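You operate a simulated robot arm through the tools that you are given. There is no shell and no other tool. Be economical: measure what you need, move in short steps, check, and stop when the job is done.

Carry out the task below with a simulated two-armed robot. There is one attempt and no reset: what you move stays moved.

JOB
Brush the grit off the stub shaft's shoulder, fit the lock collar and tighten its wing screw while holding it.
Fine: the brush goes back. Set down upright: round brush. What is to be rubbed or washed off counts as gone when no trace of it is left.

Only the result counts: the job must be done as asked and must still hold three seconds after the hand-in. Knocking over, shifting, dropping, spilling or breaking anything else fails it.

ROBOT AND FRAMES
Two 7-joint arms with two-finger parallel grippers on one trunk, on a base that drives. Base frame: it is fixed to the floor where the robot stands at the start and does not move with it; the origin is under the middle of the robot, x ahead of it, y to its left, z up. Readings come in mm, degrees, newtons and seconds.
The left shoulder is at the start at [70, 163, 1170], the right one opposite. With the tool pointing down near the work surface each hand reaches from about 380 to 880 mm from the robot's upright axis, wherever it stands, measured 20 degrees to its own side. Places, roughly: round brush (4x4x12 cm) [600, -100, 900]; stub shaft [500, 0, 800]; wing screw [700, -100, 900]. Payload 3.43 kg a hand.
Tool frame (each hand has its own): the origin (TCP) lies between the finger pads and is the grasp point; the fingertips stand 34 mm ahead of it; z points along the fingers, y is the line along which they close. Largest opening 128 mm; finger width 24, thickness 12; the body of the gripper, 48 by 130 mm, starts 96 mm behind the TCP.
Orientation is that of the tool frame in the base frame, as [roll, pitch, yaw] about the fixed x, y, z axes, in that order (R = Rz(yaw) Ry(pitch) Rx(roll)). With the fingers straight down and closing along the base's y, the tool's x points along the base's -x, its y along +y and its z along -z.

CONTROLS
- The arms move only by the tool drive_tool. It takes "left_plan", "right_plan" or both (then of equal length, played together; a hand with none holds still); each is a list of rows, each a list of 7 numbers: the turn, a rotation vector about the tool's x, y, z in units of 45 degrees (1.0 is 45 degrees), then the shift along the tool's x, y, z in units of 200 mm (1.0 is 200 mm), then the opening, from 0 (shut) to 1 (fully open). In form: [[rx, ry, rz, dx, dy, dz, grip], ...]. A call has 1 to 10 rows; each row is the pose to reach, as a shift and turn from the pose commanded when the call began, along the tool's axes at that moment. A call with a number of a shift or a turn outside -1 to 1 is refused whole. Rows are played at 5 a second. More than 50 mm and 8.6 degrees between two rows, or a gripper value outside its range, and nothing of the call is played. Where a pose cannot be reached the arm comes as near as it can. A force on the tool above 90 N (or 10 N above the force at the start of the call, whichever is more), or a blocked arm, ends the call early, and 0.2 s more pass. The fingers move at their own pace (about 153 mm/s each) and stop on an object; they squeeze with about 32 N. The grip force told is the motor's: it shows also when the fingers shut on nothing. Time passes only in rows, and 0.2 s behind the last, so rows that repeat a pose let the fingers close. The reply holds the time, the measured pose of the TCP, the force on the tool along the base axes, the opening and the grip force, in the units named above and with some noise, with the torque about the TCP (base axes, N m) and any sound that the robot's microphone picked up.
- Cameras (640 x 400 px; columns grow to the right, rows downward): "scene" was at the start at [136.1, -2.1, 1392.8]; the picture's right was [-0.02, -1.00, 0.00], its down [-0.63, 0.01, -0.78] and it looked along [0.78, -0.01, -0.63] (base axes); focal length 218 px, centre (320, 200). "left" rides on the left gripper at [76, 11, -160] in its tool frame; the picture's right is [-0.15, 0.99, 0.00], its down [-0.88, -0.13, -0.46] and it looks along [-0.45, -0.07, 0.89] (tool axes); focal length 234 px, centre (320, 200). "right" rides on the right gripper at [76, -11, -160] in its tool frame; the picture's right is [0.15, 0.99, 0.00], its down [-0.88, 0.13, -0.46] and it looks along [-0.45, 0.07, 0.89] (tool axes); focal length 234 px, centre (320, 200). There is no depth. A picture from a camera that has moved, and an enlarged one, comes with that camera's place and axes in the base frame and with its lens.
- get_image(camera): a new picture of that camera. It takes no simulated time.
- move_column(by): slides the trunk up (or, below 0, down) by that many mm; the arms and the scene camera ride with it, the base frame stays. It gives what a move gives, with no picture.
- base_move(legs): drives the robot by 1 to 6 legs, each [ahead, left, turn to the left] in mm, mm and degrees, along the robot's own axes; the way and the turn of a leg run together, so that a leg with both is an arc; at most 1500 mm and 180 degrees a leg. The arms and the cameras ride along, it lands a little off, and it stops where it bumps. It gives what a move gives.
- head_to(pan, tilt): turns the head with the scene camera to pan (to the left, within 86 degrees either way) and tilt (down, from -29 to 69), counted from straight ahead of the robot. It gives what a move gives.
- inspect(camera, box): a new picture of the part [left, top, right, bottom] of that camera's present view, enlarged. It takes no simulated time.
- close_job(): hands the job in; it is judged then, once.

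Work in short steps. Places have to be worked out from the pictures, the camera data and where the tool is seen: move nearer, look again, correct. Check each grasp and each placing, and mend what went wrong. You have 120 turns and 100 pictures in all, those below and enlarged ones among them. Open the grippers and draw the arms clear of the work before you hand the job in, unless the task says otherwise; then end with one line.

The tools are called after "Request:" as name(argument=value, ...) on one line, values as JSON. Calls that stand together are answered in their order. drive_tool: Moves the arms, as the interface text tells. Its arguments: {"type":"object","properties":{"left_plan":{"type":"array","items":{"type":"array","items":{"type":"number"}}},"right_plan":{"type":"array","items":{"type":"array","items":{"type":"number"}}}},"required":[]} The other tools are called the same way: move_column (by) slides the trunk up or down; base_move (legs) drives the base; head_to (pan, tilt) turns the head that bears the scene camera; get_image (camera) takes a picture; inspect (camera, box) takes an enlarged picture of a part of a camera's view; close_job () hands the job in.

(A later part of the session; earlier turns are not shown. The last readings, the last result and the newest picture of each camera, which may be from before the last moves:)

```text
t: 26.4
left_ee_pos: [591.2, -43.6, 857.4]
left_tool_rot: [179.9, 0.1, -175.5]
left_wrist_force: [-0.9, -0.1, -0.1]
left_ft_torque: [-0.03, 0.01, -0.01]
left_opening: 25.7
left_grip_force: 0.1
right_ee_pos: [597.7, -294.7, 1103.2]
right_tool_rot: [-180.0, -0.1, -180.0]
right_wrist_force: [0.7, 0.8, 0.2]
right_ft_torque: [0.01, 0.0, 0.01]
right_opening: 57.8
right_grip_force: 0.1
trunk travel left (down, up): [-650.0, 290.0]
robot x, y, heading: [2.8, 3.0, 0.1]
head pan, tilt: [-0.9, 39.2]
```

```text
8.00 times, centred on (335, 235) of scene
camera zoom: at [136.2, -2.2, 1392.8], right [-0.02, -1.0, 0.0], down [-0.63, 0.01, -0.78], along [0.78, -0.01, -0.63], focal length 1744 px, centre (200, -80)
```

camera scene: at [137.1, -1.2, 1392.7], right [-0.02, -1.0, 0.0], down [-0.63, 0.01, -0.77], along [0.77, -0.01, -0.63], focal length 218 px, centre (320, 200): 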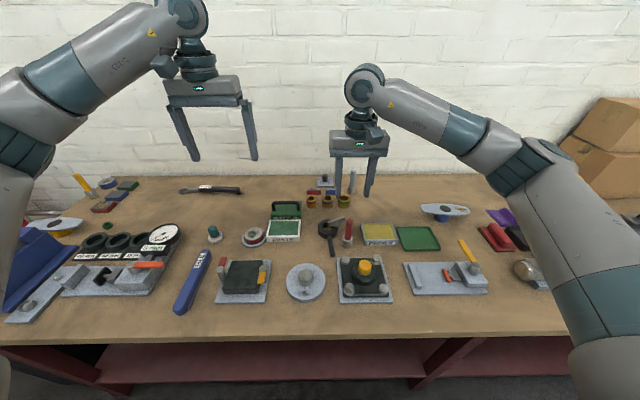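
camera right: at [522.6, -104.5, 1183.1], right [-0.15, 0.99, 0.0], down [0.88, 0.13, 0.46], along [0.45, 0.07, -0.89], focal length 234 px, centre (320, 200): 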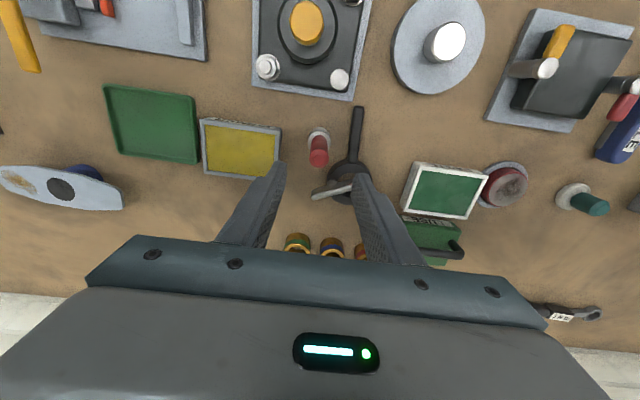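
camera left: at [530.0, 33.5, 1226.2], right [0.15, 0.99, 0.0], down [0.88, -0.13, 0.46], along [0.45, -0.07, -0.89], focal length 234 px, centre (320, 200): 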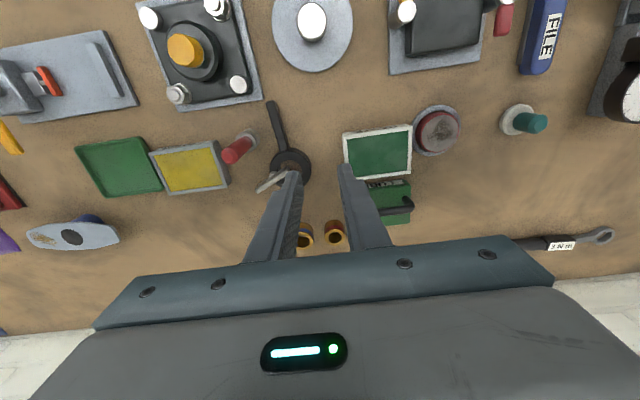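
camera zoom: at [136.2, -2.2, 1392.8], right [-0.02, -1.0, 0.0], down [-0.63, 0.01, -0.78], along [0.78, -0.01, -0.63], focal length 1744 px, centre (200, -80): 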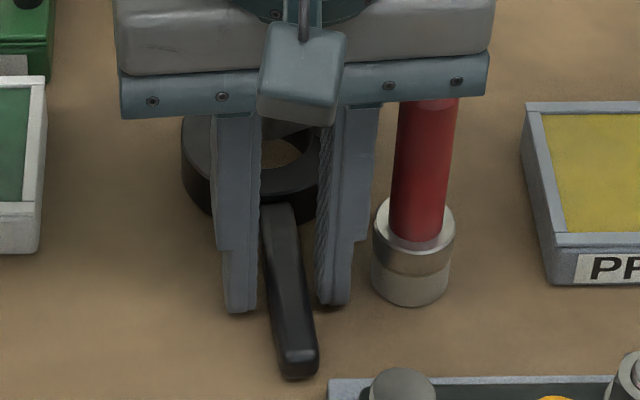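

Fingertips straddle the handle with no contact. I close the left gripper.

Request:
drive_tool(left_plan=[[0, 0, 0, 0, 0, 0, 0], [0, 0, 0, 0, 0, 0, 0], [0, 0, 0, 0, 0, 0, 0]])

Request:
drive_tool(left_plan=[[0, 0, 0, 0, 0, -0.025, 0], [0, 0, 0, 0, 0, -0.05, 0], [0, 0, 0, 0, 0, -0.05, 0]])

Request:
inspect(camera="scene", box=[305, 210, 365, 260])

Request:
get_image(camera="left")

```text
t: 27.2
left_ee_pos: [591.1, -43.7, 856.0]
left_tool_rot: [-180.0, 0.1, -175.7]
left_wrist_force: [-1.4, 0.4, -0.7]
left_ft_torque: [0.01, 0.14, 0.01]
left_opening: 15.6
left_grip_force: 31.8
right_ee_pos: [598.4, -294.7, 1101.3]
right_tool_rot: [180.0, 0.0, 180.0]
right_wrist_force: [-0.5, -0.1, 0.3]
right_ft_torque: [0.0, 0.01, 0.03]
right_opening: 57.8
right_grip_force: 0.0
trunk travel left (down, up): [-650.0, 290.0]
robot x, y, heading: [-1.5, 1.4, -0.3]
head pan, tilt: [-0.9, 39.2]
```

```text
t: 28.0
left_ee_pos: [591.3, -42.6, 866.8]
left_tool_rot: [179.9, 0.0, -175.5]
left_wrist_force: [-0.5, -0.9, -3.7]
left_ft_torque: [-0.03, 0.2, 0.0]
left_opening: 15.6
left_grip_force: 32.1
right_ee_pos: [598.6, -295.5, 1101.5]
right_tool_rot: [179.9, 0.0, -180.0]
right_wrist_force: [-0.3, -0.3, -0.3]
right_ft_torque: [0.0, -0.02, 0.01]
right_opening: 57.6
right_grip_force: 0.0
trunk travel left (down, up): [-650.0, 290.0]
robot x, y, heading: [-2.8, 0.7, 0.1]
head pan, tilt: [-0.9, 39.2]
```

```text
8.00 times, centred on (335, 235) of scene
camera zoom: at [136.8, -2.3, 1392.7], right [-0.02, -1.0, 0.0], down [-0.63, 0.01, -0.77], along [0.77, -0.01, -0.63], focal length 1744 px, centre (200, -80)
```

zoom: 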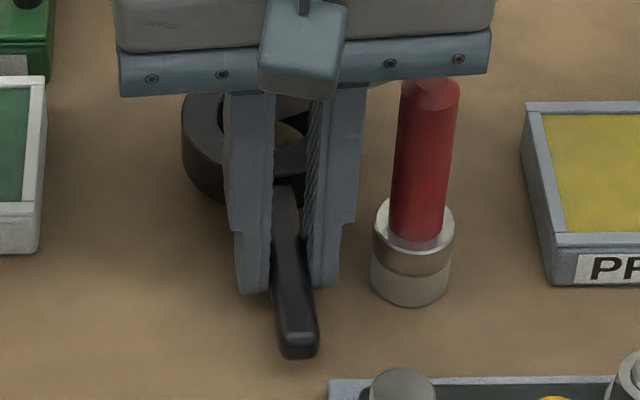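

```text
65 pictures are left
camera left: at [516.1, -38.1, 1025.5], right [0.07, 1.0, 0.0], down [0.89, -0.06, 0.45], along [0.45, -0.03, -0.89], focal length 234 px, centre (320, 200)
```

left: 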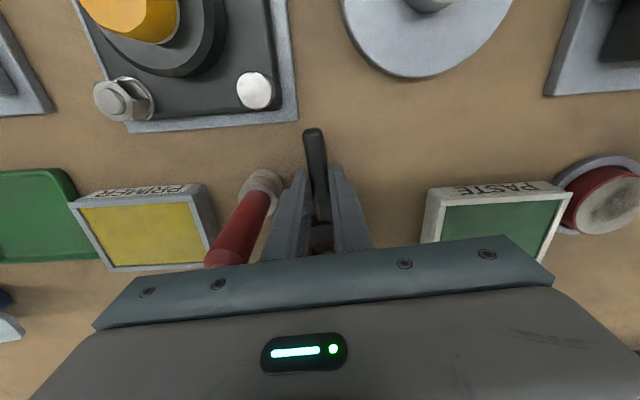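

Weight of about 3.7 N is carried. I raise it 60 mm more and check for sagging.

Request:
drive_tool(left_plan=[[0, 0, 0, 0, 0, -0.1, 0], [0, 0, 0, 0, 0, -0.2, 0], [0, 0, 0, 0, 0, -0.3, 0], [0, 0, 0, 0, 0, -0.4, 0], [0, 0, 0, 0, 0, -0.4, 0]])

Request:
inspect(camera="scene", box=[290, 160, 390, 250])

Request:
inspect(camera="right", box=[340, 60, 640, 250])

```text
t: 29.2
left_ee_pos: [592.3, -42.9, 945.0]
left_tool_rot: [180.0, 0.0, -175.7]
left_wrist_force: [-0.3, 0.7, -2.6]
left_ft_torque: [0.0, 0.21, 0.03]
left_opening: 15.7
left_grip_force: 31.7
right_ee_pos: [597.8, -296.4, 1101.4]
right_tool_rot: [-179.9, -0.1, -180.0]
right_wrist_force: [-0.1, 0.1, -0.2]
right_ft_torque: [-0.01, 0.0, 0.01]
right_opening: 57.9
right_grip_force: 0.1
trunk travel left (down, up): [-650.0, 290.0]
robot x, y, heading: [-0.8, -1.5, -0.1]
head pan, tilt: [-0.9, 39.2]
```

```text
4.44 times, centred on (340, 205) of scene
camera zoom: at [136.9, -2.2, 1392.7], right [-0.02, -1.0, 0.0], down [-0.63, 0.01, -0.77], along [0.77, -0.01, -0.63], focal length 969 px, centre (231, 178)
```

zoom: 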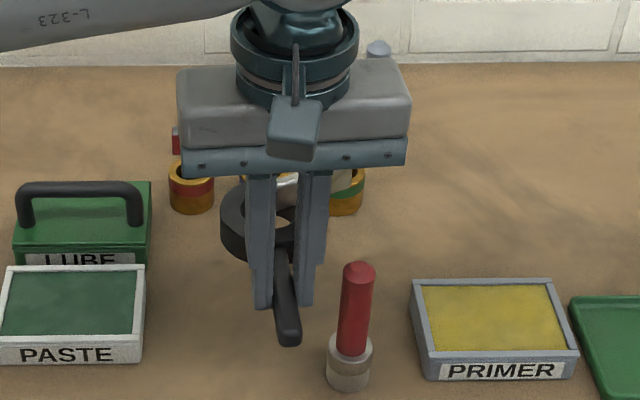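

```text
2.11 times, centred on (490, 155) of right
camera zoom: at [522.4, -304.8, 1261.6], right [-0.15, 0.99, 0.0], down [0.88, 0.13, 0.45], along [0.45, 0.07, -0.89], focal length 493 px, centre (-38, 295)
```

zoom: 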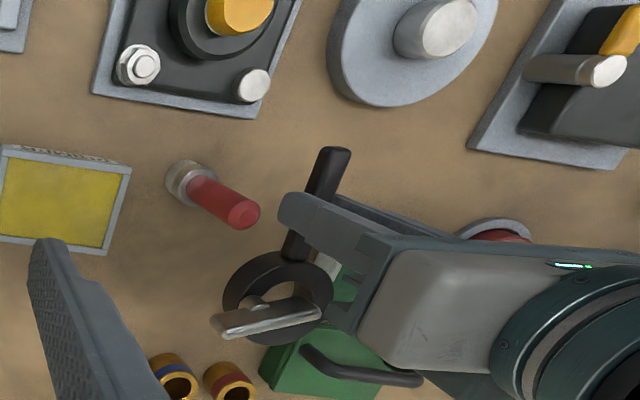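

The collar is held level. Since the fit needs the left TCP at x≈395, near the inner reach limit, I back the base 100 mm.

Request:
base_move(legs=[[-100, 0, 0]])

Request:
get_image(camera="scene")

```text
t: 30.4
left_ee_pos: [491.1, -43.8, 945.5]
left_tool_rot: [-179.9, 0.0, -175.5]
left_wrist_force: [-0.5, 0.5, -3.7]
left_ft_torque: [-0.04, 0.18, 0.0]
left_opening: 15.3
left_grip_force: 32.6
right_ee_pos: [497.7, -295.4, 1101.1]
right_tool_rot: [179.9, 0.0, 179.9]
right_wrist_force: [0.0, -0.4, 0.0]
right_ft_torque: [0.01, -0.05, -0.02]
right_opening: 57.6
right_grip_force: 0.1
trunk travel left (down, up): [-650.0, 290.0]
robot x, y, heading: [-98.8, -2.0, -0.1]
head pan, tilt: [-0.9, 39.2]
```

```text
62 pictures are left
camera scene: at [36.1, -2.3, 1392.7], right [-0.02, -1.0, 0.0], down [-0.63, 0.01, -0.78], along [0.77, -0.01, -0.63], focal length 218 px, centre (320, 200)
```

scene: 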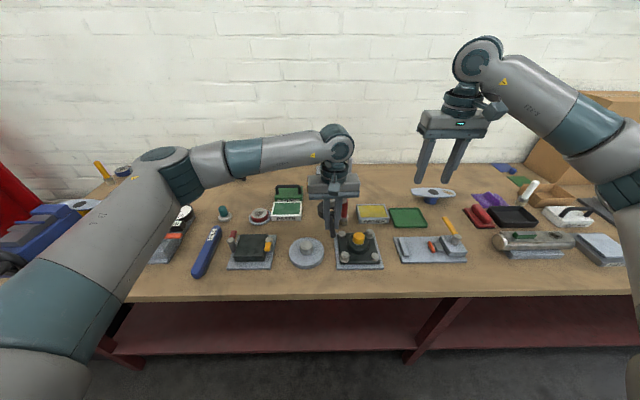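

Base moved as wanted. I take a sharp look at the stub from this second scene viewpoint to triangulate its centre.

Request:
inspect(camera="scene", box=[286, 230, 328, 272])

Request:
inspect(camera="left", box=[300, 0, 480, 120])

Request:
inspect(camera="right", box=[400, 60, 640, 260])

```text
9.52 times, centred on (307, 251) of scene
camera zoom: at [36.1, -2.3, 1392.7], right [-0.02, -1.0, 0.0], down [-0.63, 0.01, -0.78], along [0.77, -0.01, -0.63], focal length 2077 px, centre (444, -286)
```

zoom: 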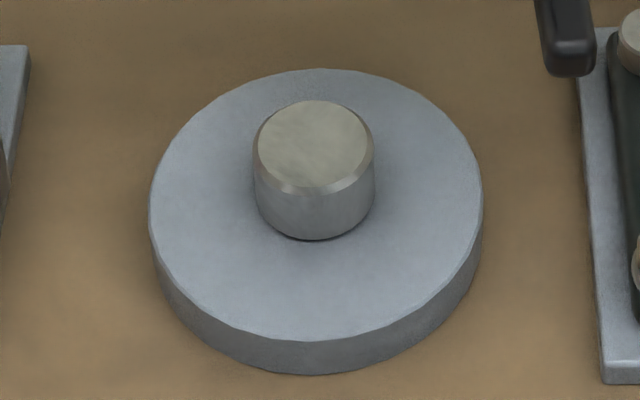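

```text
3.33 times, centred on (390, 60) of left
camera zoom: at [414.7, -38.2, 1104.7], right [0.07, 1.0, 0.0], down [0.89, -0.06, 0.46], along [0.45, -0.03, -0.89], focal length 781 px, centre (87, 667)
```

zoom: 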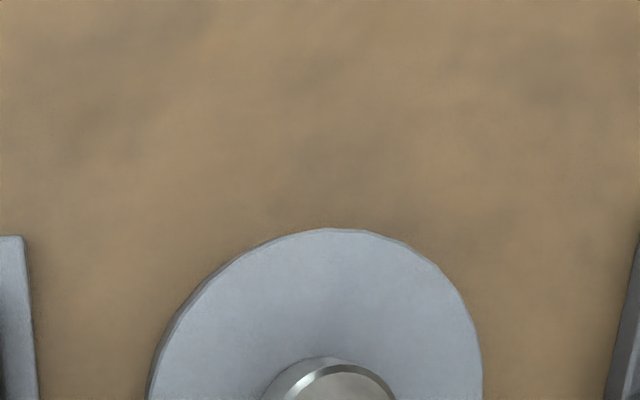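

```text
2.00 times, centred on (520, 160) of right
camera zoom: at [421.6, -305.0, 1261.6], right [-0.15, 0.99, 0.0], down [0.88, 0.13, 0.46], along [0.45, 0.07, -0.89], focal length 468 px, centre (-80, 280)
```

zoom: 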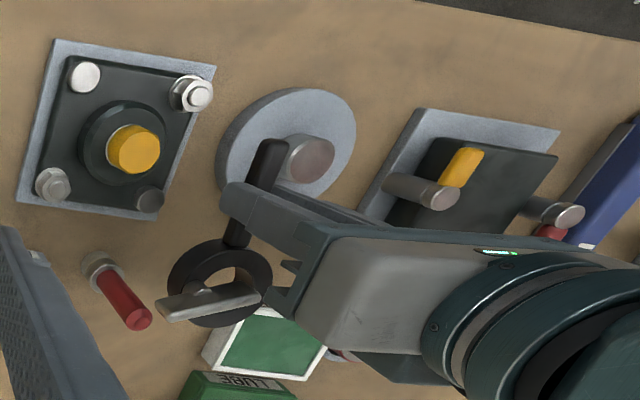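

Triangulation gives the stub axis at ≈(461,31.5), top z≈869, shoulder z≈842. I carry the collar above it (ring centre ≈65 mm ahead of the left TCP) and bring the right camera over to watch.

Request:
drive_tool(left_plan=[[0, 0, 0, 0.074, 0.065, 0.0, 0], [0, 0, 0, 0.149, 0.129, 0.0, 0], [0, 0, 0, 0.223, 0.194, 0.0, 0], [0, 0, 0, 0.298, 0.258, 0.0, 0], [0, 0, 0, 0.372, 0.323, 0.0, 0], [0, 0, 0, 0.4466, 0.387, 0.0, 0], [0, 0, 0, 0.4466, 0.387, 0.0, 0]], right_plan=[[0, 0, 0, -0.03, 0.15, 0.03, 0.45], [0, 0, 0, -0.06, 0.3, 0.06, 0.45], [0, 0, 0, -0.09, 0.46, 0.09, 0.45], [0, 0, 0, -0.12, 0.62, 0.12, 0.45], [0, 0, 0, -0.16, 0.8, 0.15, 0.45], [0, 0, 0, -0.21, 0.975, 0.2, 0.45], [0, 0, 0, -0.21, 0.975, 0.2, 0.45]])

Request:
get_image(camera="right")

Request:
get_image(camera="scene")

```text
t: 31.9
left_ee_pos: [394.9, 27.3, 946.8]
left_tool_rot: [-180.0, -0.1, -175.5]
left_wrist_force: [-0.4, -0.5, -3.0]
left_ft_torque: [-0.02, 0.23, 0.0]
left_opening: 15.9
left_grip_force: 31.9
right_ee_pos: [539.7, -99.1, 1061.3]
right_tool_rot: [-180.0, 0.0, 179.8]
right_wrist_force: [0.9, -1.0, -0.8]
right_ft_torque: [0.02, -0.02, 0.03]
right_opening: 57.7
right_grip_force: 0.0
trunk travel left (down, up): [-650.0, 290.0]
robot x, y, heading: [-100.4, 4.4, -0.2]
head pan, tilt: [-0.9, 39.2]
```

```text
58 pictures are left
camera right: at [462.9, -109.4, 1221.2], right [-0.15, 0.99, 0.0], down [0.88, 0.13, 0.46], along [0.45, 0.07, -0.89], focal length 234 px, centre (320, 200)
```

right: 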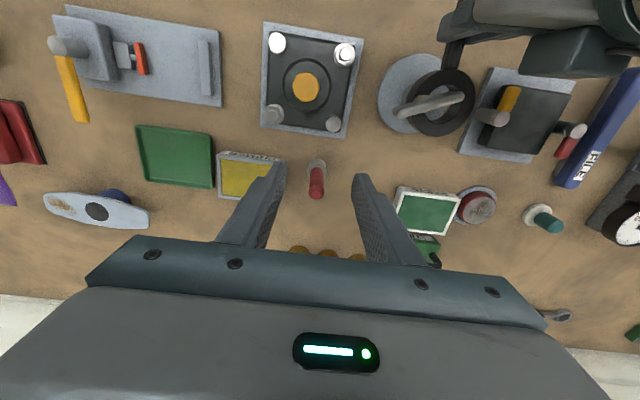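

```text
57 pictures are left
camera scene: at [35.9, -3.8, 1392.8], right [-0.02, -1.0, 0.0], down [-0.63, 0.01, -0.78], along [0.78, -0.01, -0.63], focal length 218 px, centre (320, 200)
```

scene: 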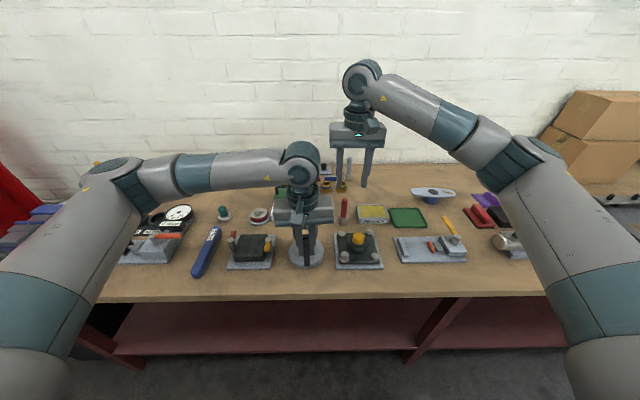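

There is room; I move the right hand 125 mm left so its camera is nearly over the stub, while lowering the collar to hover about 10 mm above the stub top.

Request:
drive_tool(left_plan=[[0, 0, 0, 0, 0, 0.04, 0], [0, 0, 0, 0, 0, 0.08, 0], [0, 0, 0, 0, 0, 0.12, 0], [0, 0, 0, 0, 0, 0.13, 0]], right_plan=[[0, 0, 0, 0, 0.16, 0, 0.45], [0, 0, 0, 0, 0.32, 0, 0.45], [0, 0, 0, 0, 0.48, 0, 0.45], [0, 0, 0, 0, 0.625, 0, 0.45]])

Request:
inspect(camera="right", box=[260, 20, 400, 140])

Request:
inspect(camera="scene", box=[270, 195, 350, 270])

```text
t: 33.0
left_ee_pos: [397.4, 28.1, 919.9]
left_tool_rot: [180.0, 0.0, -175.5]
left_wrist_force: [-0.4, 0.6, -3.8]
left_ft_torque: [-0.04, 0.21, -0.01]
left_opening: 15.6
left_grip_force: 31.9
right_ee_pos: [539.7, 29.7, 1061.6]
right_tool_rot: [-180.0, 0.0, -179.9]
right_wrist_force: [-0.4, 0.4, 0.2]
right_ft_torque: [-0.03, -0.01, -0.01]
right_opening: 57.5
right_grip_force: 0.1
trunk travel left (down, up): [-650.0, 290.0]
robot x, y, heading: [-98.7, 1.2, -0.1]
head pan, tilt: [-0.9, 39.2]
```

```text
3.33 times, centred on (330, 80) of right
camera zoom: at [463.1, 19.1, 1221.8], right [-0.15, 0.99, 0.0], down [0.88, 0.13, 0.46], along [0.45, 0.07, -0.89], focal length 781 px, centre (287, 600)
```

zoom: 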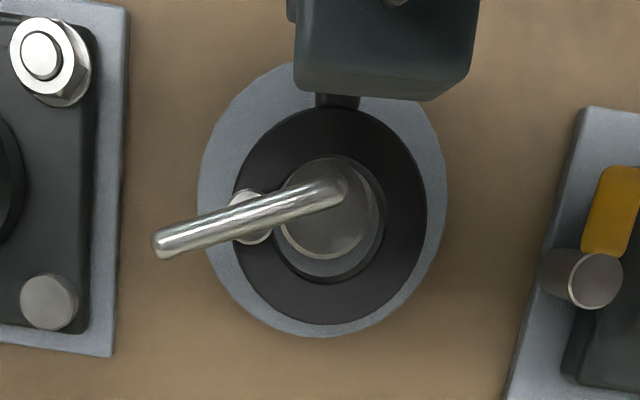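

```text
5.33 times, centred on (310, 232) of scene
camera zoom: at [36.1, -0.6, 1392.7], right [-0.02, -1.0, 0.0], down [-0.63, 0.01, -0.78], along [0.77, -0.01, -0.63], focal length 1163 px, centre (373, 27)
```

zoom: 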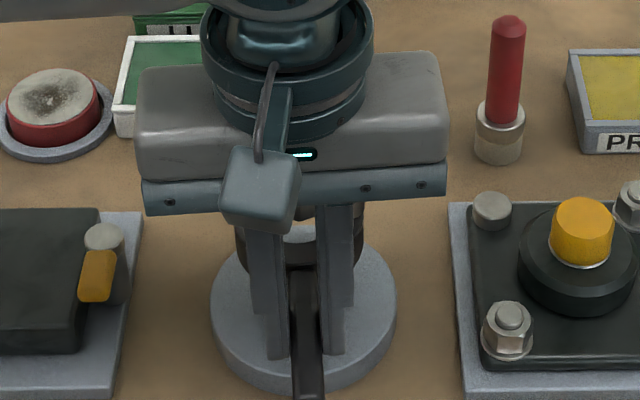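

An excellent near-vertical view: the ring seems ≈3 mm too far in x and good in y. I enlarge for finer measurement.

Request:
inspect(camera="right", box=[304, 46, 360, 122])

```text
5.26 times, centred on (332, 84) of right
camera zoom: at [463.1, 19.1, 1221.8], right [-0.15, 0.99, 0.0], down [0.88, 0.13, 0.46], along [0.45, 0.07, -0.89], focal length 1232 px, centre (257, 810)
```

zoom: 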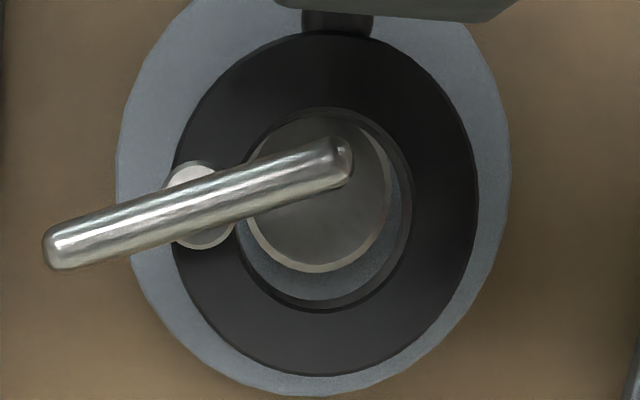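

The hole is ≈40 mm vs stub ≈37 mm; the ring must move about 4 mm toward the robot. I shift and recheck.

Request:
drive_tool(left_plan=[[0, 0, 0, 0.02, 0, 0, 0], [0, 0, 0, 0.02, 0, 0.02, 0], [0, 0, 0, 0.02, 0, 0.02, 0]])

Request:
inspect(camera="right", box=[304, 46, 360, 122])

```text
t: 33.8
left_ee_pos: [392.3, 27.6, 916.3]
left_tool_rot: [-180.0, 0.0, -175.6]
left_wrist_force: [0.2, 0.3, -4.1]
left_ft_torque: [0.02, 0.19, 0.01]
left_opening: 15.6
left_grip_force: 31.8
right_ee_pos: [540.0, 27.0, 1062.2]
right_tool_rot: [179.9, 0.0, 180.0]
right_wrist_force: [0.1, -0.2, 0.7]
right_ft_torque: [0.03, 0.0, 0.01]
right_opening: 57.6
right_grip_force: 0.1
trunk travel left (down, up): [-650.0, 290.0]
robot x, y, heading: [-99.4, -4.6, -0.1]
head pan, tilt: [-0.9, 39.2]
```

```text
5.26 times, centred on (332, 84) of right
camera zoom: at [463.2, 17.3, 1221.8], right [-0.15, 0.99, 0.0], down [0.88, 0.13, 0.46], along [0.45, 0.07, -0.89], focal length 1232 px, centre (257, 810)
```

zoom: 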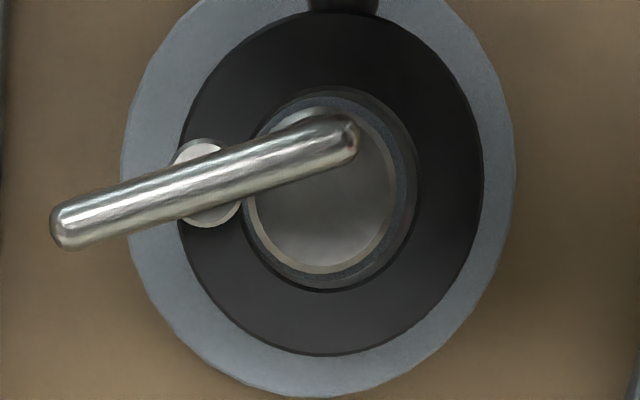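

Now hole and stub are concentric to within ≈0.5 mm. I lower the collar stepwise onto the stub.

Request:
drive_tool(left_plan=[[0, 0, 0, 0, 0, 0.03, 0], [0, 0, 0, 0, 0, 0.05, 0], [0, 0, 0, 0, 0, 0.065, 0], [0, 0, 0, 0, 0, 0.08, 0], [0, 0, 0, 0, 0, 0.09, 0]])

Request:
inspect(camera="right", box=[304, 46, 360, 122])

```text
t: 35.0
left_ee_pos: [390.9, 27.2, 899.1]
left_tool_rot: [180.0, 0.0, -175.6]
left_wrist_force: [0.3, 0.6, -4.1]
left_ft_torque: [-0.04, 0.21, 0.03]
left_opening: 15.6
left_grip_force: 31.7
right_ee_pos: [539.8, 28.0, 1063.0]
right_tool_rot: [180.0, 0.1, 179.9]
right_wrist_force: [-0.3, 0.3, 0.7]
right_ft_torque: [-0.02, -0.01, 0.01]
right_opening: 57.9
right_grip_force: 0.1
trunk travel left (down, up): [-650.0, 290.0]
robot x, y, heading: [-100.9, 1.0, -0.2]
head pan, tilt: [-0.9, 39.2]
```

```text
5.26 times, centred on (332, 84) of right
camera zoom: at [463.3, 17.4, 1221.8], right [-0.15, 0.99, 0.0], down [0.88, 0.13, 0.46], along [0.45, 0.07, -0.89], focal length 1232 px, centre (257, 810)
```

zoom: 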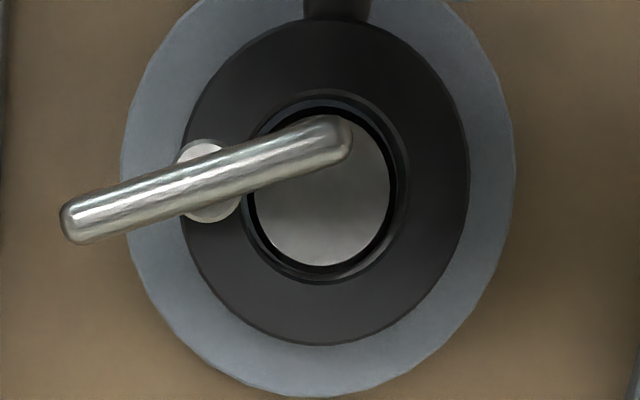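

The stub is entering the hole without force. I continue down to the shoulder.

Request:
drive_tool(left_plan=[[0, 0, 0, 0, 0, 0.03, 0], [0, 0, 0, 0, 0, 0.055, 0], [0, 0, 0, 0, 0, 0.075, 0], [0, 0, 0, 0, 0, 0.09, 0]])

Request:
inspect(camera="right", box=[304, 46, 360, 122])

```text
t: 36.0
left_ee_pos: [392.1, 26.2, 878.7]
left_tool_rot: [-179.9, 0.0, -175.6]
left_wrist_force: [0.5, 1.8, -2.6]
left_ft_torque: [0.05, 0.09, 0.11]
left_opening: 15.6
left_grip_force: 32.5
right_ee_pos: [539.5, 27.8, 1061.9]
right_tool_rot: [-179.9, 0.0, -180.0]
right_wrist_force: [0.0, 0.4, -0.9]
right_ft_torque: [0.02, 0.0, -0.03]
right_opening: 57.7
right_grip_force: 0.1
trunk travel left (down, up): [-650.0, 290.0]
robot x, y, heading: [-96.2, 0.7, -0.0]
head pan, tilt: [-0.9, 39.2]
```

```text
5.26 times, centred on (332, 84) of right
camera zoom: at [463.4, 17.7, 1221.7], right [-0.15, 0.99, 0.0], down [0.88, 0.13, 0.45], along [0.45, 0.07, -0.89], focal length 1232 px, centre (257, 810)
```

zoom: 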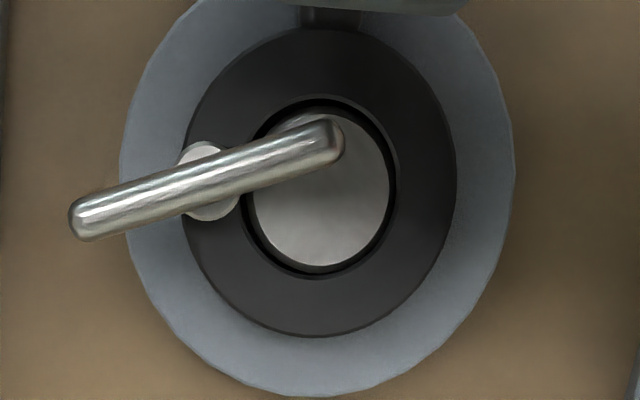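

Almost seated: the carried weight begins to be taken over. I lower in 1 mm steps to seat it firmly.

Request:
drive_tool(left_plan=[[0, 0, 0, 0, 0, 0.005, 0], [0, 0, 0, 0, 0, 0.01, 0], [0, 0, 0, 0, 0, 0.013, 0]])

```text
t: 36.8
left_ee_pos: [392.6, 26.5, 877.6]
left_tool_rot: [-180.0, 0.0, -175.5]
left_wrist_force: [1.9, 3.8, -1.0]
left_ft_torque: [0.06, -0.1, 0.16]
left_opening: 15.6
left_grip_force: 32.1
right_ee_pos: [538.6, 28.0, 1062.0]
right_tool_rot: [-180.0, 0.0, -179.9]
right_wrist_force: [-0.6, 0.6, 0.3]
right_ft_torque: [-0.01, -0.01, -0.02]
right_opening: 57.6
right_grip_force: 0.1
trunk travel left (down, up): [-650.0, 290.0]
robot x, y, heading: [-98.2, -0.3, 0.2]
head pan, tilt: [-0.9, 39.2]
```

A small sideways force (+y) has built up; I relieve it by shifting 1 mm left and go 1.5 mm lower.

Request:
drive_tool(left_plan=[[0, 0, 0, 0, 0.005, 0, 0], [0, 0, 0, 0, 0.005, 0.004, 0], [0, 0, 0, 0, 0.005, 0.008, 0]])

Request:
inspect(camera="right", box=[284, 30, 380, 130])

Request:
inspect(camera="scene", box=[280, 210, 340, 275])

```text
t: 37.5
left_ee_pos: [391.9, 26.0, 876.4]
left_tool_rot: [-179.9, 0.3, -175.6]
left_wrist_force: [4.9, 1.8, 16.4]
left_ft_torque: [0.13, -0.65, 0.1]
left_opening: 15.6
left_grip_force: 32.1
right_ee_pos: [538.2, 26.6, 1063.1]
right_tool_rot: [-179.9, 0.1, 179.9]
right_wrist_force: [-0.2, -0.2, 0.3]
right_ft_torque: [0.01, -0.02, 0.01]
right_opening: 57.7
right_grip_force: 0.0
trunk travel left (down, up): [-650.0, 290.0]
robot x, y, heading: [-102.3, -0.6, 0.2]
head pan, tilt: [-0.9, 39.2]
```

```text
4.00 times, centred on (332, 80) of right
camera zoom: at [462.1, 17.5, 1222.7], right [-0.15, 0.99, 0.0], down [0.88, 0.13, 0.46], along [0.45, 0.07, -0.89], focal length 937 px, centre (272, 680)
```

zoom: 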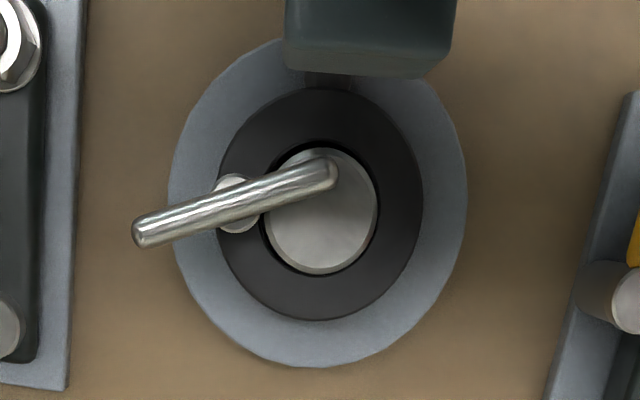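

```text
6.15 times, centred on (310, 242) of scene
camera zoom: at [34.8, -1.9, 1393.2], right [-0.02, -1.0, 0.0], down [-0.63, 0.01, -0.78], along [0.78, -0.01, -0.63], focal length 1342 px, centre (382, -62)
```

zoom: 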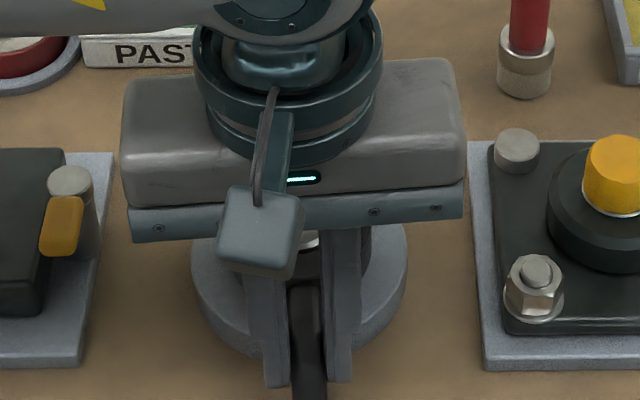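

Collar seated on the shoulder (16 N reaction). The wing axis is at ≈(464,5) with the plate running along (-0.43,0.90). For room to turn it, I regrip the handle farther out with the left hand leaning back 20°.

Request:
drive_tool(left_plan=[[0, 0, 0, 0, 0, -0.005, 0.22], [0, 0, 0, 0, 0, -0.005, 0.22], [0, -0.11, 0, 0.05, 0, -0.005, 0.22], [0, -0.22, 0, 0.1, 0, 0, 0.22], [0, -0.33, 0, 0.145, 0, 0.01, 0.22], [0, -0.444, 0, 0.19, 0, 0.02, 0.22], [0, -0.444, 0, 0.19, 0, 0.02, 0.22]])

Request:
get_image(camera="left")

Request:
inspect(camera="right", box=[240, 0, 420, 130])

Request:
inspect(camera="scene", box=[270, 200, 350, 280])

```text
t: 39.1
left_ee_pos: [354.4, 23.9, 870.9]
left_tool_rot: [180.0, 20.1, -175.6]
left_wrist_force: [0.6, 0.1, 0.5]
left_ft_torque: [-0.01, 0.0, -0.02]
left_opening: 28.4
left_grip_force: 0.0
right_ee_pos: [539.4, 25.9, 1061.9]
right_tool_rot: [180.0, 0.1, -180.0]
right_wrist_force: [0.6, 0.0, 0.0]
right_ft_torque: [-0.01, 0.01, 0.01]
right_opening: 57.6
right_grip_force: 0.1
trunk travel left (down, up): [-650.0, 290.0]
robot x, y, heading: [-101.8, -1.8, 0.2]
head pan, tilt: [-0.9, 39.2]
```

```text
48 pictures are left
camera left: at [228.6, 26.4, 993.9], right [0.06, 1.0, 0.05], down [0.68, -0.08, 0.73], along [0.73, -0.01, -0.68], focal length 234 px, centre (320, 200)
```

left: 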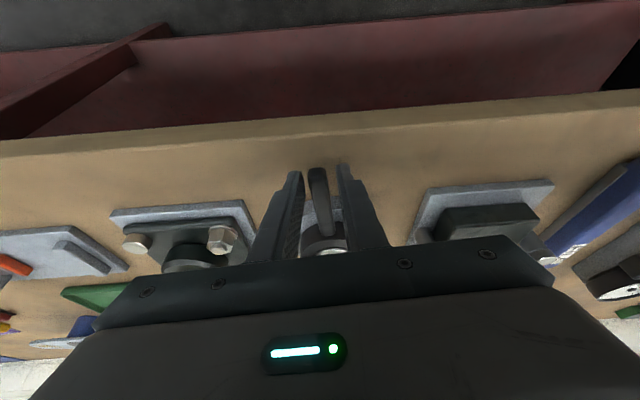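

```text
3.08 times, centred on (330, 65) of right
camera zoom: at [463.2, 17.6, 1221.8], right [-0.15, 0.99, 0.0], down [0.88, 0.13, 0.46], along [0.45, 0.07, -0.89], focal length 720 px, centre (289, 615)
```

zoom: 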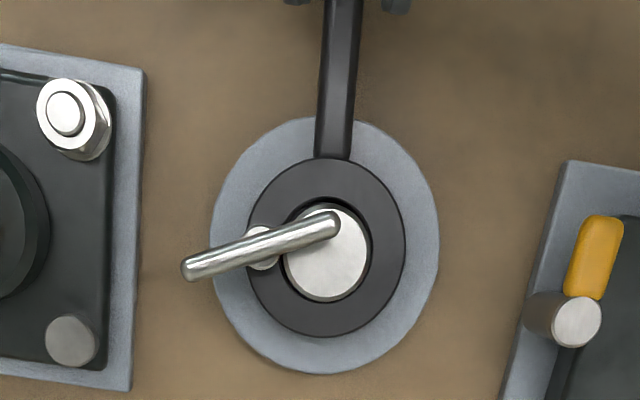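

```text
5.00 times, centred on (310, 240) of scene
camera zoom: at [36.1, -1.8, 1392.7], right [-0.02, -1.0, 0.0], down [-0.63, 0.01, -0.78], along [0.77, -0.01, -0.63], focal length 1090 px, centre (370, 0)
```

zoom: 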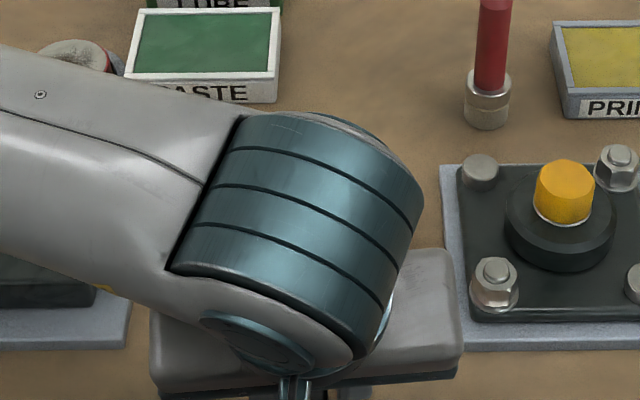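

Collar is seated nicely around the stub, and the handle lies between the fingers. I close the left hand on the handle.

Request:
drive_tool(left_plan=[[0, 0, 0, 0, 0, 0, 0], [0, 0, 0, 0, 0, 0, 0], [0, 0, 0, 0, 0, 0, 0]])

Request:
inspect(camera="left", box=[240, 120, 400, 260])

Request:
inspect(camera="right", box=[240, 0, 420, 130])

```text
t: 40.0
left_ee_pos: [355.3, 23.1, 869.8]
left_tool_rot: [180.0, 20.0, -175.6]
left_wrist_force: [-0.3, -1.5, -0.7]
left_ft_torque: [0.07, -0.1, -0.16]
left_opening: 15.5
left_grip_force: 32.3
right_ee_pos: [539.8, 27.3, 1061.1]
right_tool_rot: [-180.0, 0.1, 179.9]
right_wrist_force: [-0.3, 0.1, 0.2]
right_ft_torque: [-0.03, 0.01, 0.04]
right_opening: 57.7
right_grip_force: 0.1
trunk travel left (down, up): [-650.0, 290.0]
robot x, y, heading: [-102.3, -0.5, 0.3]
head pan, tilt: [-0.9, 39.2]
```

```text
2.86 times, centred on (320, 190) of left
camera zoom: at [228.6, 26.0, 994.2], right [0.06, 1.0, 0.05], down [0.68, -0.08, 0.73], along [0.73, -0.01, -0.68], focal length 669 px, centre (320, 229)
```

zoom: 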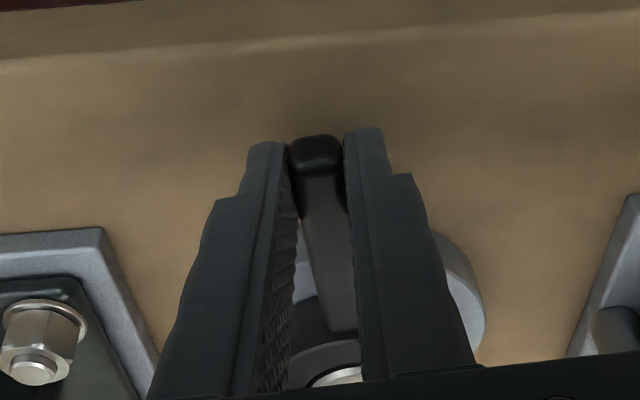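

```text
3.08 times, centred on (330, 65) of right
camera zoom: at [463.0, 17.2, 1221.9], right [-0.15, 0.99, 0.0], down [0.88, 0.13, 0.46], along [0.45, 0.07, -0.89], focal length 720 px, centre (289, 615)
```

zoom: 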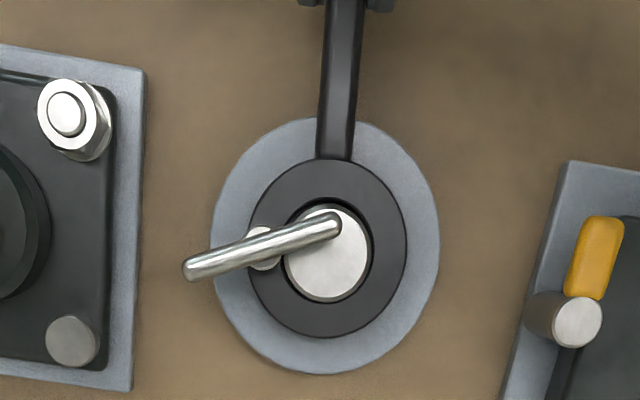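

The grip holds. Wing axis at (464,6), plate 24° off the y axis, so the right hand must turn 66° clockwise. I do this in two calls above the wing.

Request:
drive_tool(right_plan=[[0, 0, 0.16, 0.063, -0.018, 0, 0.35], [0, 0, 0.33, 0.126, -0.035, 0, 0.35], [0, 0, 0.5, 0.19, -0.053, 0, 0.35], [0, 0, 0.67, 0.253, -0.07, 0.03, 0.35], [0, 0, 0.84, 0.316, -0.088, 0.06, 0.35], [0, 0, 1.0, 0.379, -0.105, 0.1, 0.35]])

Request:
drive_tool(right_plan=[[0, 0, 0.16, 0, 0, 0.06, 0.35], [0, 0, 0.32, 0, 0, 0.14, 0.35], [0, 0, 0.467, 0, 0, 0.22, 0.35], [0, 0, 0.467, 0, 0, 0.3, 0.35], [0, 0, 0.467, 0, 0, 0.3, 0.35]])

Request:
get_image(camera="right")

Request:
get_image(camera="scene")

```text
t: 41.4
left_ee_pos: [354.6, 24.0, 870.0]
left_tool_rot: [-180.0, 20.1, -175.5]
left_wrist_force: [-0.1, -0.8, -0.6]
left_ft_torque: [0.12, -0.13, -0.1]
left_opening: 15.7
left_grip_force: 31.9
right_ee_pos: [462.6, 4.1, 1043.4]
right_tool_rot: [-180.0, -0.1, 134.9]
right_wrist_force: [0.7, 0.4, 0.8]
right_ft_torque: [0.02, -0.01, -0.03]
right_opening: 44.6
right_grip_force: 0.1
trunk travel left (down, up): [-650.0, 290.0]
robot x, y, heading: [-98.9, -3.2, -0.1]
head pan, tilt: [-0.9, 39.2]
```

```text
t: 42.5
left_ee_pos: [354.2, 24.1, 870.3]
left_tool_rot: [-180.0, 20.0, -175.7]
left_wrist_force: [-0.3, -0.1, -0.3]
left_ft_torque: [0.15, 0.0, -0.02]
left_opening: 15.4
left_grip_force: 32.6
right_ee_pos: [463.7, 5.6, 982.2]
right_tool_rot: [179.9, 0.0, 113.9]
right_wrist_force: [-0.2, 0.9, -0.3]
right_ft_torque: [0.0, 0.01, 0.02]
right_opening: 44.9
right_grip_force: 0.0
trunk travel left (down, up): [-650.0, 290.0]
robot x, y, heading: [-102.9, -1.4, 0.2]
head pan, tilt: [-0.9, 39.2]
```

```text
43 pictures are left
camera right: at [421.7, 70.1, 1141.9], right [0.84, 0.54, 0.0], down [0.48, -0.75, 0.46], along [0.24, -0.38, -0.89], focal length 234 px, centre (320, 200)
```

right: 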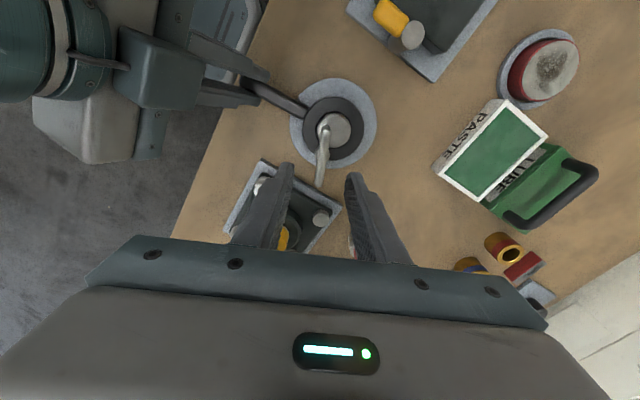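

```text
42 pictures are left
camera scene: at [35.7, -2.1, 1392.8], right [-0.02, -1.0, 0.0], down [-0.63, 0.01, -0.78], along [0.78, -0.01, -0.63], focal length 218 px, centre (320, 200)
```

scene: 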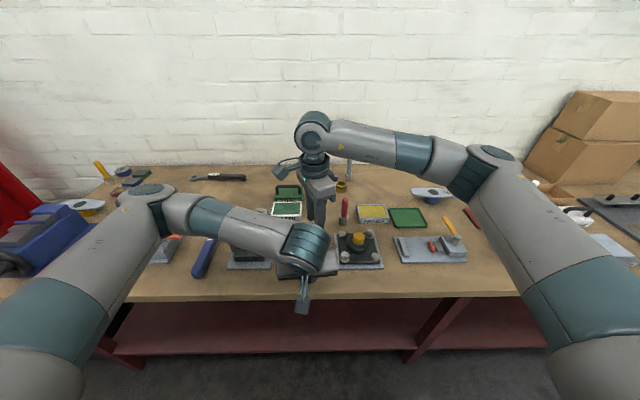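

The hands are clear of one another. I enlarge the right view to check the fingers against the wing plate.

Request:
inspect(camera="right", box=[250, 70, 410, 210])

```text
2.86 times, centred on (330, 140) of right
camera zoom: at [421.7, 70.1, 1141.9], right [0.84, 0.54, 0.0], down [0.48, -0.75, 0.46], along [0.24, -0.38, -0.89], focal length 669 px, centre (291, 371)
```

zoom: 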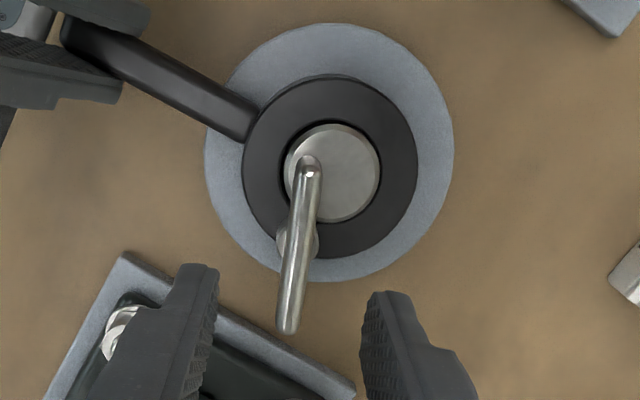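

Alignment is good to ~1.5 mm and 1–2°. I descend over the wing to put the tips just above the ring's top.

Request:
drive_tool(right_plan=[[0, 0, -0.025, 0, 0.007, 0.1, 0.35], [0, 0, -0.025, 0, 0.007, 0.2, 0.35], [0, 0, -0.025, 0, 0.007, 0.3, 0.35], [0, 0, -0.025, 0, 0.007, 0.35, 0.35], [0, 0, -0.025, 0, 0.007, 0.385, 0.35], [0, 0, -0.025, 0, 0.007, 0.385, 0.35]])

Request:
inspect(camera="right", box=[230, 70, 410, 230])

Request:
inspect(camera="scene", box=[270, 180, 370, 280])

```text
t: 44.0
left_ee_pos: [353.9, 24.0, 869.8]
left_tool_rot: [180.0, 20.0, -175.6]
left_wrist_force: [-0.4, -0.1, -0.8]
left_ft_torque: [0.12, 0.02, 0.0]
left_opening: 15.6
left_grip_force: 32.2
right_ee_pos: [464.4, 4.3, 906.8]
right_tool_rot: [179.9, 0.0, 115.1]
right_wrist_force: [-1.0, -0.1, 0.8]
right_ft_torque: [0.01, 0.02, -0.03]
right_opening: 45.1
right_grip_force: 0.0
trunk travel left (down, up): [-650.0, 290.0]
robot x, y, heading: [-99.1, 2.4, -0.2]
head pan, tilt: [-0.9, 39.2]
```

```text
2.50 times, centred on (320, 150) of right
camera zoom: at [422.1, 69.5, 1065.5], right [0.83, 0.55, 0.0], down [0.49, -0.74, 0.46], along [0.25, -0.38, -0.89], focal length 585 px, centre (320, 325)
```

zoom: 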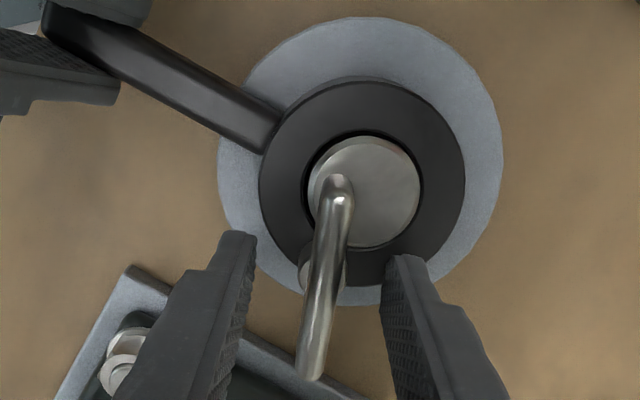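

```text
4.00 times, centred on (320, 230) of scene
camera zoom: at [35.7, -2.1, 1392.8], right [-0.02, -1.0, 0.0], down [-0.63, 0.01, -0.78], along [0.78, -0.01, -0.63], focal length 872 px, centre (320, 80)
```

zoom: 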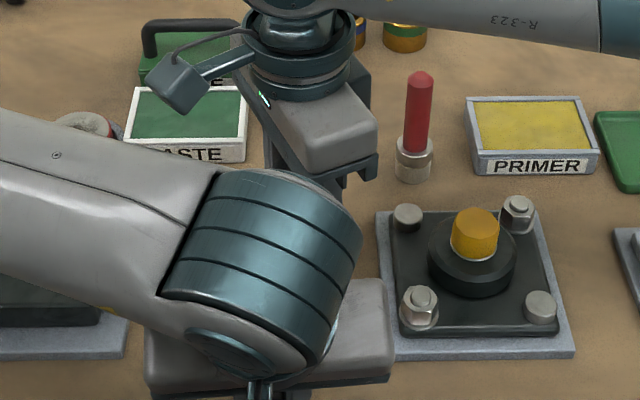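

The plate is ≈3 mm off toward tool +y. I correct, go 4 mm lower, and close.

Request:
drive_tool(right_plan=[[0, 0, 0, 0, 0.014, 0, 0.35], [0, 0, 0, 0, 0.014, 0.02, 0.35], [0, 0, 0, 0, 0.014, 0.02, 0.2], [0, 0, 0, 0, 0.014, 0.02, 0.2]])

Request:
inspect(camera="right", box=[260, 120, 380, 220])

```text
t: 45.0
left_ee_pos: [354.1, 23.5, 870.5]
left_tool_rot: [-179.9, 20.1, -175.6]
left_wrist_force: [-1.0, -0.4, 0.6]
left_ft_torque: [0.11, 0.0, -0.02]
left_opening: 15.4
left_grip_force: 32.5
right_ee_pos: [468.1, 6.0, 901.7]
right_tool_rot: [180.0, 0.1, 115.2]
right_wrist_force: [0.4, -0.1, 0.2]
right_ft_torque: [0.0, -0.03, -0.02]
right_opening: 25.4
right_grip_force: 0.1
trunk travel left (down, up): [-650.0, 290.0]
robot x, y, heading: [-98.1, -1.1, 0.0]
head pan, tilt: [-0.9, 39.2]
```

```text
4.00 times, centred on (320, 170) of right
camera zoom: at [424.7, 70.8, 1061.6], right [0.83, 0.55, 0.0], down [0.49, -0.74, 0.46], along [0.25, -0.38, -0.89], focal length 937 px, centre (320, 320)
```

zoom: 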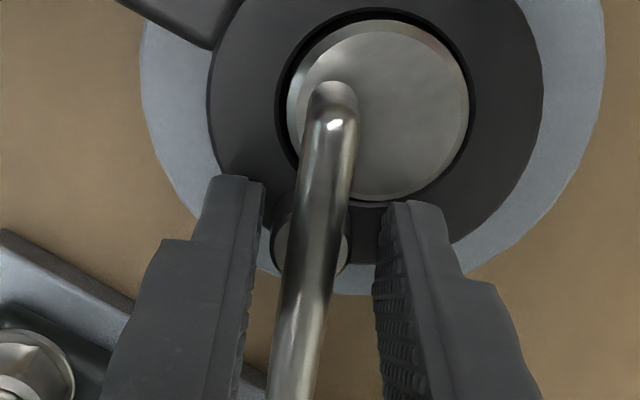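

The wing lies between the pads over its pivot. I close the right hand.

Request:
drive_tool(right_plan=[[0, 0, 0, 0, 0, 0, 0], [0, 0, 0, 0, 0, 0, 0], [0, 0, 0, 0, 0, 0, 0]])

Request:
inspect(camera="right", box=[250, 90, 390, 210])

```text
t: 45.8
left_ee_pos: [356.4, 23.5, 870.6]
left_tool_rot: [179.8, 20.1, -175.5]
left_wrist_force: [15.5, 1.4, -3.1]
left_ft_torque: [0.2, 0.34, 0.28]
left_opening: 15.5
left_grip_force: 32.3
right_ee_pos: [466.8, 5.1, 901.6]
right_tool_rot: [-179.9, -0.1, 115.2]
right_wrist_force: [-17.0, -5.2, 5.8]
right_ft_torque: [-0.16, 0.72, 0.01]
right_opening: 16.2
right_grip_force: 32.0
trunk travel left (down, up): [-650.0, 290.0]
robot x, y, heading: [-99.6, 0.4, -0.0]
head pan, tilt: [-0.9, 39.2]
```

```text
3.33 times, centred on (320, 150) of right
camera zoom: at [424.3, 70.3, 1061.5], right [0.83, 0.55, 0.0], down [0.49, -0.74, 0.45], along [0.25, -0.38, -0.89], focal length 781 px, centre (320, 367)
```

zoom: 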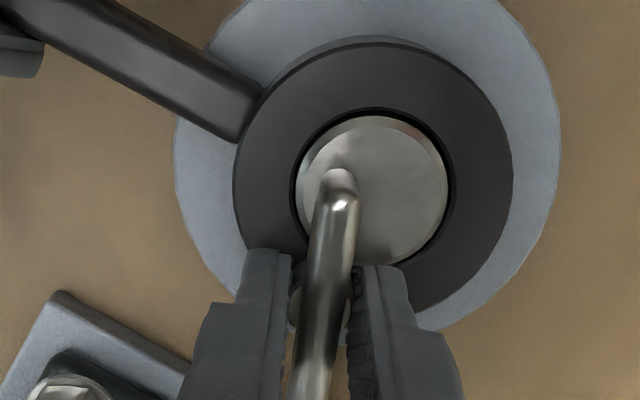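

The opening of 16 mm suggests I'm gripping the round boss below the wing, with a sideways load. I open, rise 8 mm, shift 2 mm back, and close on the plate only.

Request:
drive_tool(right_plan=[[0, 0, 0, 0, 0, 0, 0.2], [0, 0, 0, 0, -0.01, 0, 0.2], [0, 0, 0, 0, -0.01, -0.045, 0.2], [0, 0, 0, 0, -0.01, -0.045, 0.2], [0, 0, 0, 0, -0.01, -0.045, 0], [0, 0, 0, 0, -0.01, -0.045, 0], [0, 0, 0, 0, -0.01, -0.045, 0]])

Request:
inspect(camera="right", box=[250, 90, 390, 210])

```text
t: 47.4
left_ee_pos: [354.5, 23.8, 870.1]
left_tool_rot: [-179.9, 20.0, -175.6]
left_wrist_force: [2.8, -0.2, 2.2]
left_ft_torque: [0.21, -0.57, -0.1]
left_opening: 15.6
left_grip_force: 31.9
right_ee_pos: [466.1, 4.8, 910.8]
right_tool_rot: [-180.0, -0.1, 115.1]
right_wrist_force: [-2.9, -0.2, 2.6]
right_ft_torque: [0.09, 0.18, 0.04]
right_opening: 16.2
right_grip_force: 32.0
trunk travel left (down, up): [-650.0, 290.0]
robot x, y, heading: [-100.2, -0.4, 0.5]
head pan, tilt: [-0.9, 39.2]
```

```text
3.33 times, centred on (320, 150) of right
camera zoom: at [422.7, 69.9, 1071.3], right [0.83, 0.55, 0.0], down [0.49, -0.74, 0.46], along [0.25, -0.38, -0.89], focal length 781 px, centre (320, 367)
```

zoom: 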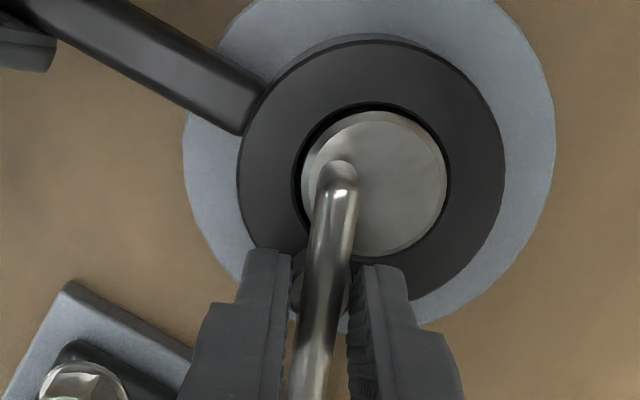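

Still 16 mm, so the boss reaches higher. I try another 8 mm up.

Request:
drive_tool(right_plan=[[0, 0, 0, 0, 0, 0, 0.2], [0, 0, 0, 0, -0.003, 0, 0.2], [0, 0, 0, 0, -0.003, -0.04, 0.2], [0, 0, 0, 0, -0.003, -0.04, 0.2], [0, 0, 0, 0, -0.003, -0.04, 0], [0, 0, 0, 0, -0.003, -0.04, 0], [0, 0, 0, 0, -0.003, -0.04, 0]])

Request:
inspect(camera="right", box=[250, 90, 390, 210])

```text
t: 49.0
left_ee_pos: [354.2, 24.9, 871.6]
left_tool_rot: [-180.0, 20.0, -175.6]
left_wrist_force: [-1.1, -0.8, 0.2]
left_ft_torque: [0.2, -0.32, -0.06]
left_opening: 15.5
left_grip_force: 32.3
right_ee_pos: [465.0, 5.7, 917.6]
right_tool_rot: [-179.9, 0.0, 115.1]
right_wrist_force: [-0.1, -0.3, 0.7]
right_ft_torque: [0.0, 0.02, -0.02]
right_opening: 9.6
right_grip_force: 32.1
trunk travel left (down, up): [-650.0, 290.0]
robot x, y, heading: [-95.7, 2.2, -0.3]
head pan, tilt: [-0.9, 39.2]
```

```text
3.33 times, centred on (320, 150) of right
camera zoom: at [422.6, 69.6, 1077.9], right [0.83, 0.55, 0.0], down [0.49, -0.74, 0.46], along [0.25, -0.38, -0.89], focal length 781 px, centre (320, 367)
```

zoom: 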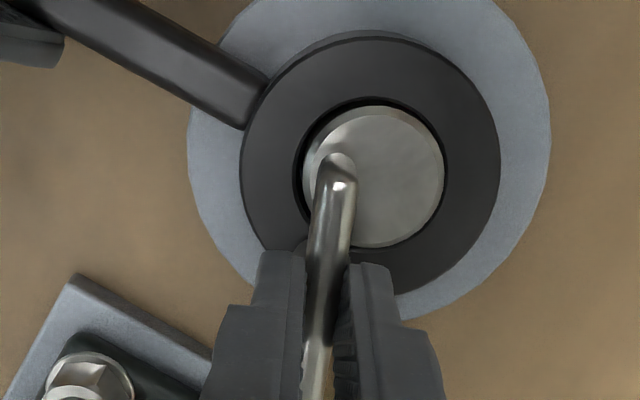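

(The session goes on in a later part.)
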